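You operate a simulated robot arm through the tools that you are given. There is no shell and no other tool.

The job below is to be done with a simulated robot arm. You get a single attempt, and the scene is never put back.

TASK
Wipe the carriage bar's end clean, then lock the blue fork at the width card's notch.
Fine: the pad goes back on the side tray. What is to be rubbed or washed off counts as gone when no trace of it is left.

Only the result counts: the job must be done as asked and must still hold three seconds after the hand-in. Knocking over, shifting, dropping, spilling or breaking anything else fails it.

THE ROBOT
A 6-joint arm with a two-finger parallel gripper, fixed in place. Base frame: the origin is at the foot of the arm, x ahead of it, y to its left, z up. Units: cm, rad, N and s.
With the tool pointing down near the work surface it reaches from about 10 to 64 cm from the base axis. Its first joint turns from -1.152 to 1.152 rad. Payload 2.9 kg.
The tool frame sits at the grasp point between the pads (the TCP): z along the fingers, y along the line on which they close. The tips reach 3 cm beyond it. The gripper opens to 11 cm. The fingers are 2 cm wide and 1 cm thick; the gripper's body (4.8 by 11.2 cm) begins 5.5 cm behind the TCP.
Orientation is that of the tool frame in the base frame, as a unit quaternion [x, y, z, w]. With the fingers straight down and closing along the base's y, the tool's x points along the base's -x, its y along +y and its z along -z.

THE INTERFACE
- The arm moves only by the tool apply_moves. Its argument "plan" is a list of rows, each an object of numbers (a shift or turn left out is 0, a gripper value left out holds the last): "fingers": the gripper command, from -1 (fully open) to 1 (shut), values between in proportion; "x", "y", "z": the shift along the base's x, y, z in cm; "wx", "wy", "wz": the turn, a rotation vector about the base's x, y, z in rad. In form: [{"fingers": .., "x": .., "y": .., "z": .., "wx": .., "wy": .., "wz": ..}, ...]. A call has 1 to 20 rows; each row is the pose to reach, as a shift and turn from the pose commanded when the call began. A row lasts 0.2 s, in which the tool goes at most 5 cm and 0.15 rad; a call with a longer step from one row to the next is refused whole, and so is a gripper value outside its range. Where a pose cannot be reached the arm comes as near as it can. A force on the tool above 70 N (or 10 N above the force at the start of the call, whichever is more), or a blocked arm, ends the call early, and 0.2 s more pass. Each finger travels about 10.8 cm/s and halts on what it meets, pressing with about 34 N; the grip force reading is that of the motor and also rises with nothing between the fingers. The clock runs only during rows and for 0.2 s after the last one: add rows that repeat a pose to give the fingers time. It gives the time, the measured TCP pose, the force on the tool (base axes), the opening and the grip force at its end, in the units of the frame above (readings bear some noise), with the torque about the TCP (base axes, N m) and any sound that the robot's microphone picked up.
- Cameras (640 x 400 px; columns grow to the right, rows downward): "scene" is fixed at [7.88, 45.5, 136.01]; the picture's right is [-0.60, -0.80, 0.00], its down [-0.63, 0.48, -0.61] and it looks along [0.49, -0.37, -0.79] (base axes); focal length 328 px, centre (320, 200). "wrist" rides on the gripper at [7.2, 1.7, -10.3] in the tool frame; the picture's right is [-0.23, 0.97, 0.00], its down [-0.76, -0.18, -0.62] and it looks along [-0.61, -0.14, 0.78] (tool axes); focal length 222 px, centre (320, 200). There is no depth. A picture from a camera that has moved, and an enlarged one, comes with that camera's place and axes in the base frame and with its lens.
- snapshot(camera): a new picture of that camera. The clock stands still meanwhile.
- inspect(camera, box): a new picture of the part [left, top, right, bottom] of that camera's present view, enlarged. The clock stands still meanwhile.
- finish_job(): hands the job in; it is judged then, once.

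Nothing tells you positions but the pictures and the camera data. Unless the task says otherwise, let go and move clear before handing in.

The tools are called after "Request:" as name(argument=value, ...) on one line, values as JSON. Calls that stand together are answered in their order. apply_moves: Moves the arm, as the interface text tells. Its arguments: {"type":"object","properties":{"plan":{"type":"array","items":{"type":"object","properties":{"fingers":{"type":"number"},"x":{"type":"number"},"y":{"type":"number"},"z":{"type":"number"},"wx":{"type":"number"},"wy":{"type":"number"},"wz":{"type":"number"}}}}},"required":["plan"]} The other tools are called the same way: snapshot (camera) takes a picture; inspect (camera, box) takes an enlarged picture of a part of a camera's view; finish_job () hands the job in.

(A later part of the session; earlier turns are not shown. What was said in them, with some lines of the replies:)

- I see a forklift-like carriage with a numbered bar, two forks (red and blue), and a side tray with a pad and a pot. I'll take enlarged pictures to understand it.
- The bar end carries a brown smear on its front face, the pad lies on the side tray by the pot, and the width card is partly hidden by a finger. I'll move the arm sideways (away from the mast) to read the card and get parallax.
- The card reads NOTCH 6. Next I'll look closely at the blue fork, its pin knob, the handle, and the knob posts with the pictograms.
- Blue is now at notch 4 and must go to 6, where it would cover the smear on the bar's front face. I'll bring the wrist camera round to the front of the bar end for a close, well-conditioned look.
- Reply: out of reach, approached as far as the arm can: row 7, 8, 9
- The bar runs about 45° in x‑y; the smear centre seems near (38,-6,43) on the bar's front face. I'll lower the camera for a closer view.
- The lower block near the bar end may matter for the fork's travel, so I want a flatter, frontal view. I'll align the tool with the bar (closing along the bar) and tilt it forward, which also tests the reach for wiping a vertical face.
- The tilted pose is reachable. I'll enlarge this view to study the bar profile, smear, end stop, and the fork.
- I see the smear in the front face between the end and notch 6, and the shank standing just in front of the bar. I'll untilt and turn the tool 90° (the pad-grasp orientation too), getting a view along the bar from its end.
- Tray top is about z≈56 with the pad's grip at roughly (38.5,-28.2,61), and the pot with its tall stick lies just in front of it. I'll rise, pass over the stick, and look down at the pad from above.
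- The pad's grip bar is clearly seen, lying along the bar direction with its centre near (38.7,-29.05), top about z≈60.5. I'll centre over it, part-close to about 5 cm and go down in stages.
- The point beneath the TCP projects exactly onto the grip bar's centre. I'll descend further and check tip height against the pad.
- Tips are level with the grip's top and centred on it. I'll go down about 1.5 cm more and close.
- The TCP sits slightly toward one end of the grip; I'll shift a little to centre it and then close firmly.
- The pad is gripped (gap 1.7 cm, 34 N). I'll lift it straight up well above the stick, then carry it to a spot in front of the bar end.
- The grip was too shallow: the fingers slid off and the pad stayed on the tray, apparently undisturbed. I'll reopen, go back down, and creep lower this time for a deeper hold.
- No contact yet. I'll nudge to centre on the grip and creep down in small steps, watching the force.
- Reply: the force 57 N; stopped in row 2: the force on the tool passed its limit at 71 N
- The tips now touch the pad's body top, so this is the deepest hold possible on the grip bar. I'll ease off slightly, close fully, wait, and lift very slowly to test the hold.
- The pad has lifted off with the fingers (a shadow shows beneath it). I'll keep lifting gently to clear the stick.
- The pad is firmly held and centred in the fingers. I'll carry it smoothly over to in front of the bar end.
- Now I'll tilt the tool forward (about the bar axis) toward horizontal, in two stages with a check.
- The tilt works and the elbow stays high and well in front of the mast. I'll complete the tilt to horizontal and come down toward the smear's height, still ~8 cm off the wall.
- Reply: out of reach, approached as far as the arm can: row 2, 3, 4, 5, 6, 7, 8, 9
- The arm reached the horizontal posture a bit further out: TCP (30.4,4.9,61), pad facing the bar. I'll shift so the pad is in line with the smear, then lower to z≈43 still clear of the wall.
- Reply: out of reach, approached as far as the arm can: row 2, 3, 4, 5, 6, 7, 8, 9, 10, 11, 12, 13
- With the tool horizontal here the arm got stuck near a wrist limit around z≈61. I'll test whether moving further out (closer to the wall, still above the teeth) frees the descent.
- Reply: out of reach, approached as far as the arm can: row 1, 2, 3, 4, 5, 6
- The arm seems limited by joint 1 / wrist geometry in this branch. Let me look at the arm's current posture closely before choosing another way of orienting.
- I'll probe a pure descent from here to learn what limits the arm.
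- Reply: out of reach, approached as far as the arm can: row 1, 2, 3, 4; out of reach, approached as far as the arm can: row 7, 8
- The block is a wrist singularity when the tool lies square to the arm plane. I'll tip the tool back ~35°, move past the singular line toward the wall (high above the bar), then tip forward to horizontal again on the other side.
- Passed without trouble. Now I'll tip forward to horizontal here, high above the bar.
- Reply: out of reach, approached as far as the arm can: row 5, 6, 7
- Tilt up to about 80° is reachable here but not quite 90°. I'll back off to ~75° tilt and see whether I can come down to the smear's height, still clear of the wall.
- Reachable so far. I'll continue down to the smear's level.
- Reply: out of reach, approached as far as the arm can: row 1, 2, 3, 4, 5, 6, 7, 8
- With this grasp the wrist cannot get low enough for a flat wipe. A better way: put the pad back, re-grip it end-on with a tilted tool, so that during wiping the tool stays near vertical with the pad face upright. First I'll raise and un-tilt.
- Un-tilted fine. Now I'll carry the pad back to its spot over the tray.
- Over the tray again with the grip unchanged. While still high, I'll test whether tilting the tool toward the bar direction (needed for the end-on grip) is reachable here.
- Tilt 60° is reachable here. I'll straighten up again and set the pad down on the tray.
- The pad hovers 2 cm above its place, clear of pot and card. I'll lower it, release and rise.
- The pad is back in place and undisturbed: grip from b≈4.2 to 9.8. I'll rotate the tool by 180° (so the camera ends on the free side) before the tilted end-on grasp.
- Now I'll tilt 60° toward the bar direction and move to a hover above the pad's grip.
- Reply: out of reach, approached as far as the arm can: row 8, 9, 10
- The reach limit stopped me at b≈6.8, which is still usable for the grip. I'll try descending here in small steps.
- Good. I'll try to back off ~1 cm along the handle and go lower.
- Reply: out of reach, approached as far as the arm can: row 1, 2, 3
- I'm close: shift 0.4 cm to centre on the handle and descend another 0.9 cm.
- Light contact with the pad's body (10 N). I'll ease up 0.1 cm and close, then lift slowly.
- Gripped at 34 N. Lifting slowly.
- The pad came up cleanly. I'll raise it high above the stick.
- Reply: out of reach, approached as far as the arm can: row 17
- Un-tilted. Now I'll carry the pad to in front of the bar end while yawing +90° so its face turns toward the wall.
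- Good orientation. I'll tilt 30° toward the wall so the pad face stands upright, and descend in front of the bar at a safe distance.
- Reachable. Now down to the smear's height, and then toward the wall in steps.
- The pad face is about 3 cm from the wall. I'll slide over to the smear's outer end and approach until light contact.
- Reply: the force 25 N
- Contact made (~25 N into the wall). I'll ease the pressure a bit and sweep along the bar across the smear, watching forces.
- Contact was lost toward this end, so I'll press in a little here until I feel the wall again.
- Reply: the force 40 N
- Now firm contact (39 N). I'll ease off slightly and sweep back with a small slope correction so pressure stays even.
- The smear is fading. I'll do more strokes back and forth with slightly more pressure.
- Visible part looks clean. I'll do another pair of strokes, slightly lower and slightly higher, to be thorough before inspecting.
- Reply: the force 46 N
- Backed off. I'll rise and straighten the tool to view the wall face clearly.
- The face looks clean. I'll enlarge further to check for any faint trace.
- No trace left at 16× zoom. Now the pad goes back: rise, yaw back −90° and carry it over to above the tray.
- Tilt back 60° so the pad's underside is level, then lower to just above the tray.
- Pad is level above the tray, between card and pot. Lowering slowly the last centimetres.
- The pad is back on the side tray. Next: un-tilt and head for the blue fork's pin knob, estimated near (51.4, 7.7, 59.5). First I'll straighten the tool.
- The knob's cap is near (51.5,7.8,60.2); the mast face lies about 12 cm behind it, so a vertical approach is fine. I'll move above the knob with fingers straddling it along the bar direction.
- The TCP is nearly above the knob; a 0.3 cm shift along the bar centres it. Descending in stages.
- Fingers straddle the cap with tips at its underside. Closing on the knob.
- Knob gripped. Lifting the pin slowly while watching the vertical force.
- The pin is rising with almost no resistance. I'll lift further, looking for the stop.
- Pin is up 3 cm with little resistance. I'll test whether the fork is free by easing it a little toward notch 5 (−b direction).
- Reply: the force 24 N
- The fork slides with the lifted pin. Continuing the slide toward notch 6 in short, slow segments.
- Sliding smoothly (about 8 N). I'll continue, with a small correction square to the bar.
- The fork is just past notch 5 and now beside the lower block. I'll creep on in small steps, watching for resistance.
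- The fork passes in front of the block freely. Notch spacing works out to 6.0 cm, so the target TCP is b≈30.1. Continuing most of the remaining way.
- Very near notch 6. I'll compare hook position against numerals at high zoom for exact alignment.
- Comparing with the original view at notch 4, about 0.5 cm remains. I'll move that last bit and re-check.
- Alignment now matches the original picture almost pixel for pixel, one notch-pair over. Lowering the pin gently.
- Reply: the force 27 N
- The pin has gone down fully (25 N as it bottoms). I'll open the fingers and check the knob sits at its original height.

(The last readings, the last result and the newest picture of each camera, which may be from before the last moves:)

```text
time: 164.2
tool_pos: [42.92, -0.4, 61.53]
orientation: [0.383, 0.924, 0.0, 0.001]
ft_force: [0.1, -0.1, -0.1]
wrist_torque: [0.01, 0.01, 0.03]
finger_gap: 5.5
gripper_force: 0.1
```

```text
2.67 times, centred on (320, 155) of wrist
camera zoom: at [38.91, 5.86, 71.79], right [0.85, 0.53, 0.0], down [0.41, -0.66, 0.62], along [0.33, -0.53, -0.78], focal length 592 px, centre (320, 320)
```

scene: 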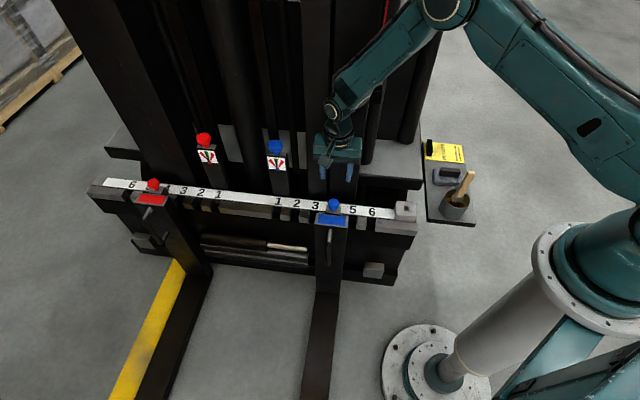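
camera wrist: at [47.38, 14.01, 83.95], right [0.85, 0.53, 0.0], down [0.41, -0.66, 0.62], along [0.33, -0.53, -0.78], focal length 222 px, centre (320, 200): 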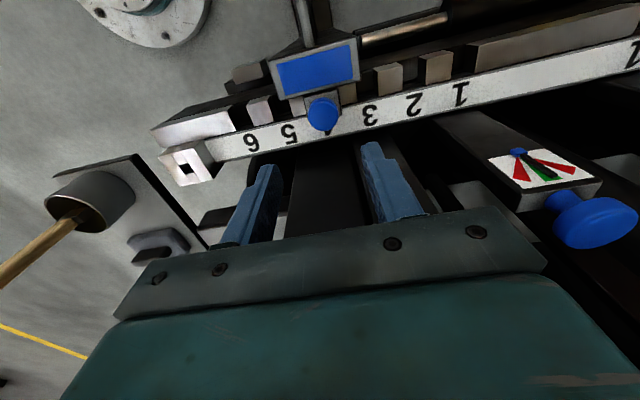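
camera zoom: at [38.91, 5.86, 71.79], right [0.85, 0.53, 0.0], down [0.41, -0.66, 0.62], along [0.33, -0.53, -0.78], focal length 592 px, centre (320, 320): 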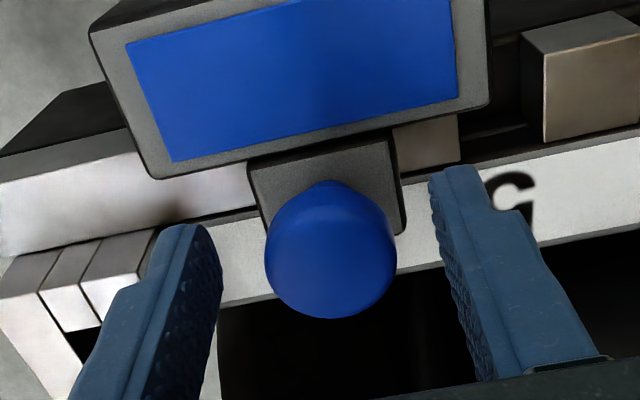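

Released; the knob stays down. I'll rise straight up and back away to verify with a clear view.

Request:
apply_moves(plan=[{"fingers": 0, "z": 1.5}, {"z": 4}, {"z": 8}, {"z": 12}, {"z": 16}, {"z": 20, "x": -1.5, "y": 1.5}, {"z": 22, "x": -4, "y": 4}, {"z": 22, "x": -7, "y": 7}, {"z": 22, "x": -7, "y": 7}])

Request:
inspect(camera="scene", box=[330, 185, 410, 235])

Request:
inspect(camera="wrist", box=[220, 60, 440, 200])

Request:
snapshot(camera="scene")

```text
time: 166.2
tool_pos: [35.53, 6.76, 83.79]
orientation: [0.383, 0.924, 0.0, 0.002]
ft_force: [0.5, 0.2, 1.1]
wrist_torque: [0.0, -0.01, 0.0]
finger_gap: 5.52
gripper_force: 0.1
```

```text
8.00 times, centred on (370, 210) of scene
camera zoom: at [7.88, 45.5, 136.01], right [-0.6, -0.8, 0.0], down [-0.63, 0.48, -0.61], along [0.49, -0.37, -0.79], focal length 2623 px, centre (-80, 120)
```

zoom: 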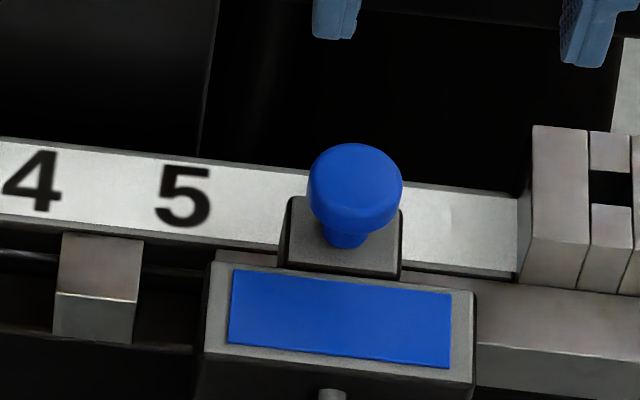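

```text
2.86 times, centred on (330, 130) of wrist
camera zoom: at [31.56, 12.9, 94.07], right [0.85, 0.53, 0.0], down [0.41, -0.66, 0.62], along [0.33, -0.53, -0.78], focal length 635 px, centre (291, 400)
```

zoom: 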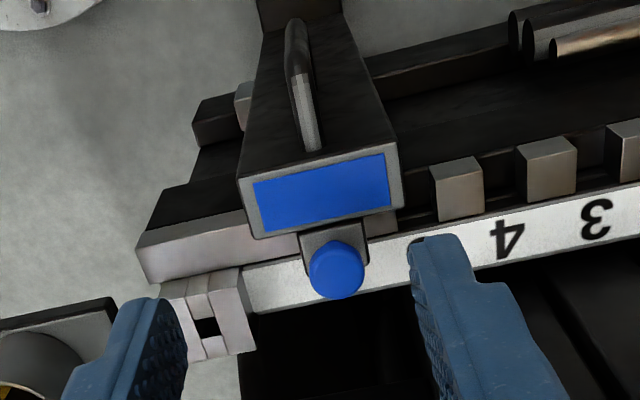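

```text
taken
```

scene: 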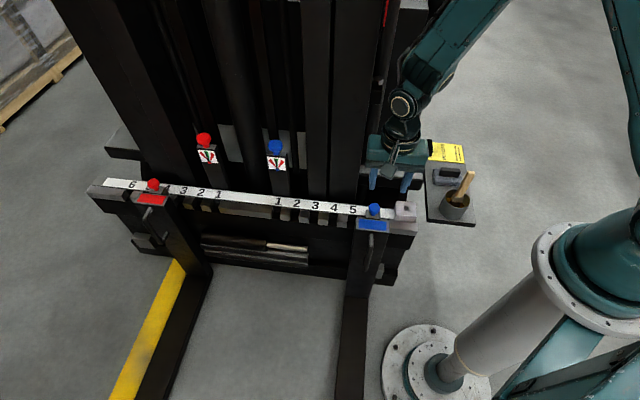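

The knob sits at the same height relative to its hook as originally, with "6" behind it. I'll do final checks of the gauges, tray, bar face and the red fork.

Request:
inspect(camera="scene", box=[180, 120, 300, 195])

Request:
inspect(camera="scene", box=[410, 135, 490, 215])

Request:
inspect(camera="scene", box=[340, 205, 430, 265])

Request:
inspect(camera="scene", box=[100, 165, 200, 228])

```text
5.33 times, centred on (240, 158) of scene
camera zoom: at [7.88, 45.5, 136.01], right [-0.6, -0.8, 0.0], down [-0.63, 0.48, -0.61], along [0.49, -0.37, -0.79], focal length 1748 px, centre (747, 427)
```

zoom: 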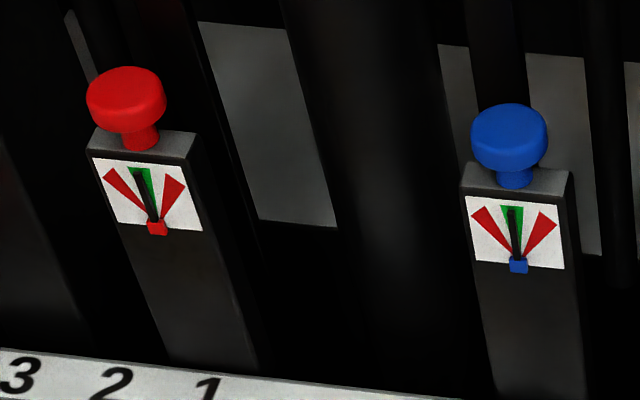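

```text
5.00 times, centred on (450, 175) of scene
camera zoom: at [7.88, 45.5, 136.01], right [-0.6, -0.8, 0.0], down [-0.63, 0.48, -0.61], along [0.49, -0.37, -0.79], focal length 1639 px, centre (-330, 325)
```

zoom: 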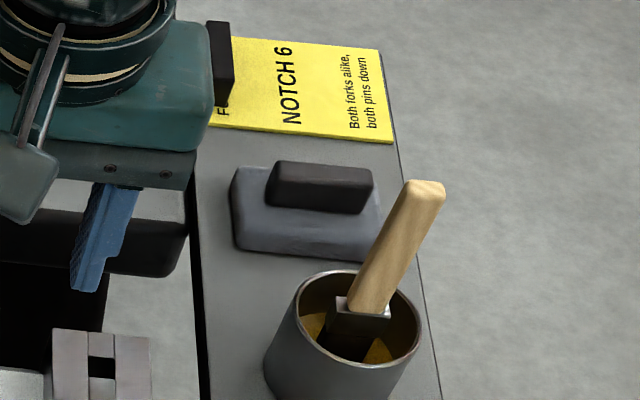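

```text
6.67 times, centred on (385, 235) of scene
camera zoom: at [7.88, 45.5, 136.01], right [-0.6, -0.8, 0.0], down [-0.63, 0.48, -0.61], along [0.49, -0.37, -0.79], focal length 2186 px, centre (-113, -33)
```

zoom: 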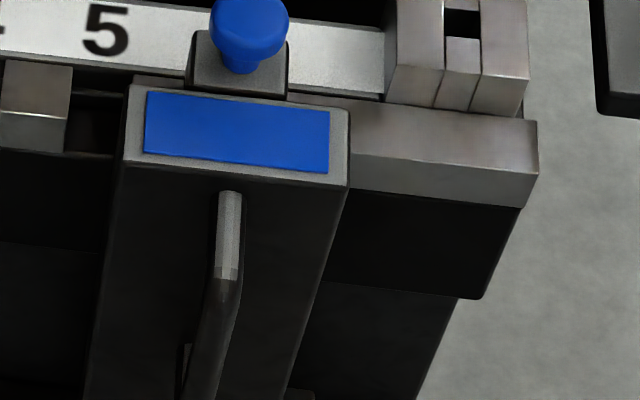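

```text
6.35 times, centred on (150, 196) of scene
camera zoom: at [7.88, 45.5, 136.01], right [-0.6, -0.8, 0.0], down [-0.63, 0.48, -0.61], along [0.49, -0.37, -0.79], focal length 2082 px, centre (1399, 222)
```

zoom: 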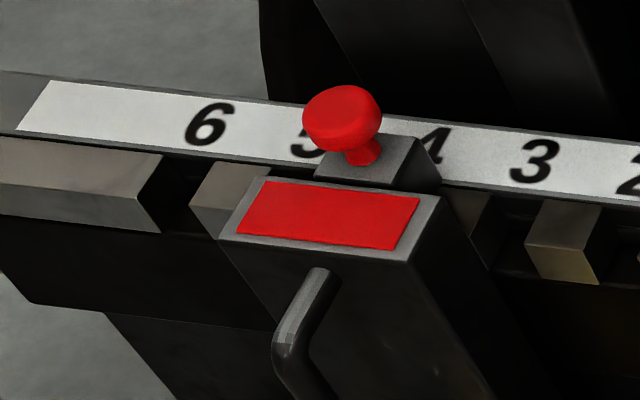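

All is in order: bar end clean, pad on the tray with pot and card untouched, blue pin down at notch 6, red fork and gauges unchanged. I'll move the arm well clear before handing in.

Request:
apply_moves(plan=[{"fingers": 0, "x": -0.5, "y": -3, "z": 1}, {"x": -1, "y": -7, "z": 2}, {"x": -1.5, "y": -11, "z": 3}, {"x": -1.7, "y": -15, "z": 3}, {"x": -1.7, "y": -19, "z": 3}, {"x": -1.7, "y": -20.5, "z": 3}, {"x": -1.7, "y": -20.5, "z": 3}])

Request:
snapshot(camera="scene")

Request:
inspect(camera="scene", box=[330, 185, 410, 235])

```text
time: 167.8
tool_pos: [34.03, -13.99, 86.46]
orientation: [0.383, 0.924, 0.0, 0.0]
ft_force: [-0.5, -0.7, 0.6]
wrist_torque: [-0.03, 0.01, -0.03]
finger_gap: 5.49
gripper_force: 0.0
```

```text
taken
```

scene: 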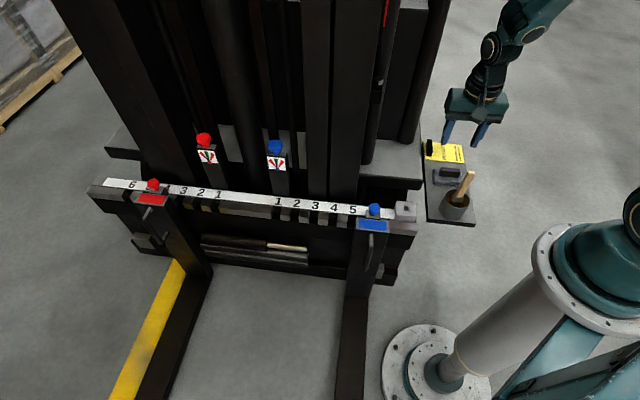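

```text
8.00 times, centred on (370, 210) of scene
camera zoom: at [7.88, 45.5, 136.01], right [-0.6, -0.8, 0.0], down [-0.63, 0.48, -0.61], along [0.49, -0.37, -0.79], focal length 2623 px, centre (-80, 120)
```

zoom: 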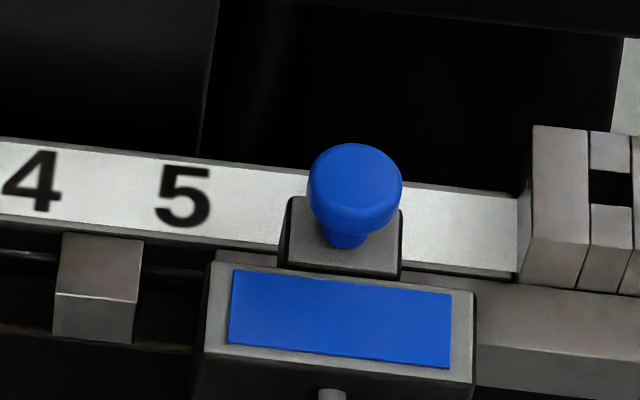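

The blue fork stands at notch 6 with its pin down, the bar's end is clean, and the pad is on the side tray. The arm is clear, so I'm handing in.

Request:
finish_job()

```text
The job is handed in.
```

The carriage bar's end is wiped clean and the blue fork is set at notch 6, the notch given on the width card. I've handed the job in.

- **Bar end:** I wiped the smear off with the pad. No trace of it showed at 16× zoom.
- **Blue fork:** I lifted its pin, slid the fork from notch 4 to notch 6, and lowered the pin again. The knob sits at the same height against its hook as it did before. I did not push the fork afterwards to test the lock.
- **Pad:** It is back on the side tray next to the pot and the card, which look untouched. My first grip slipped as I lifted it, but the pad stayed on the tray.
- **Red fork:** I left it where it was, at notch 4. The card also says "Both forks alike", but you asked only for the blue fork.
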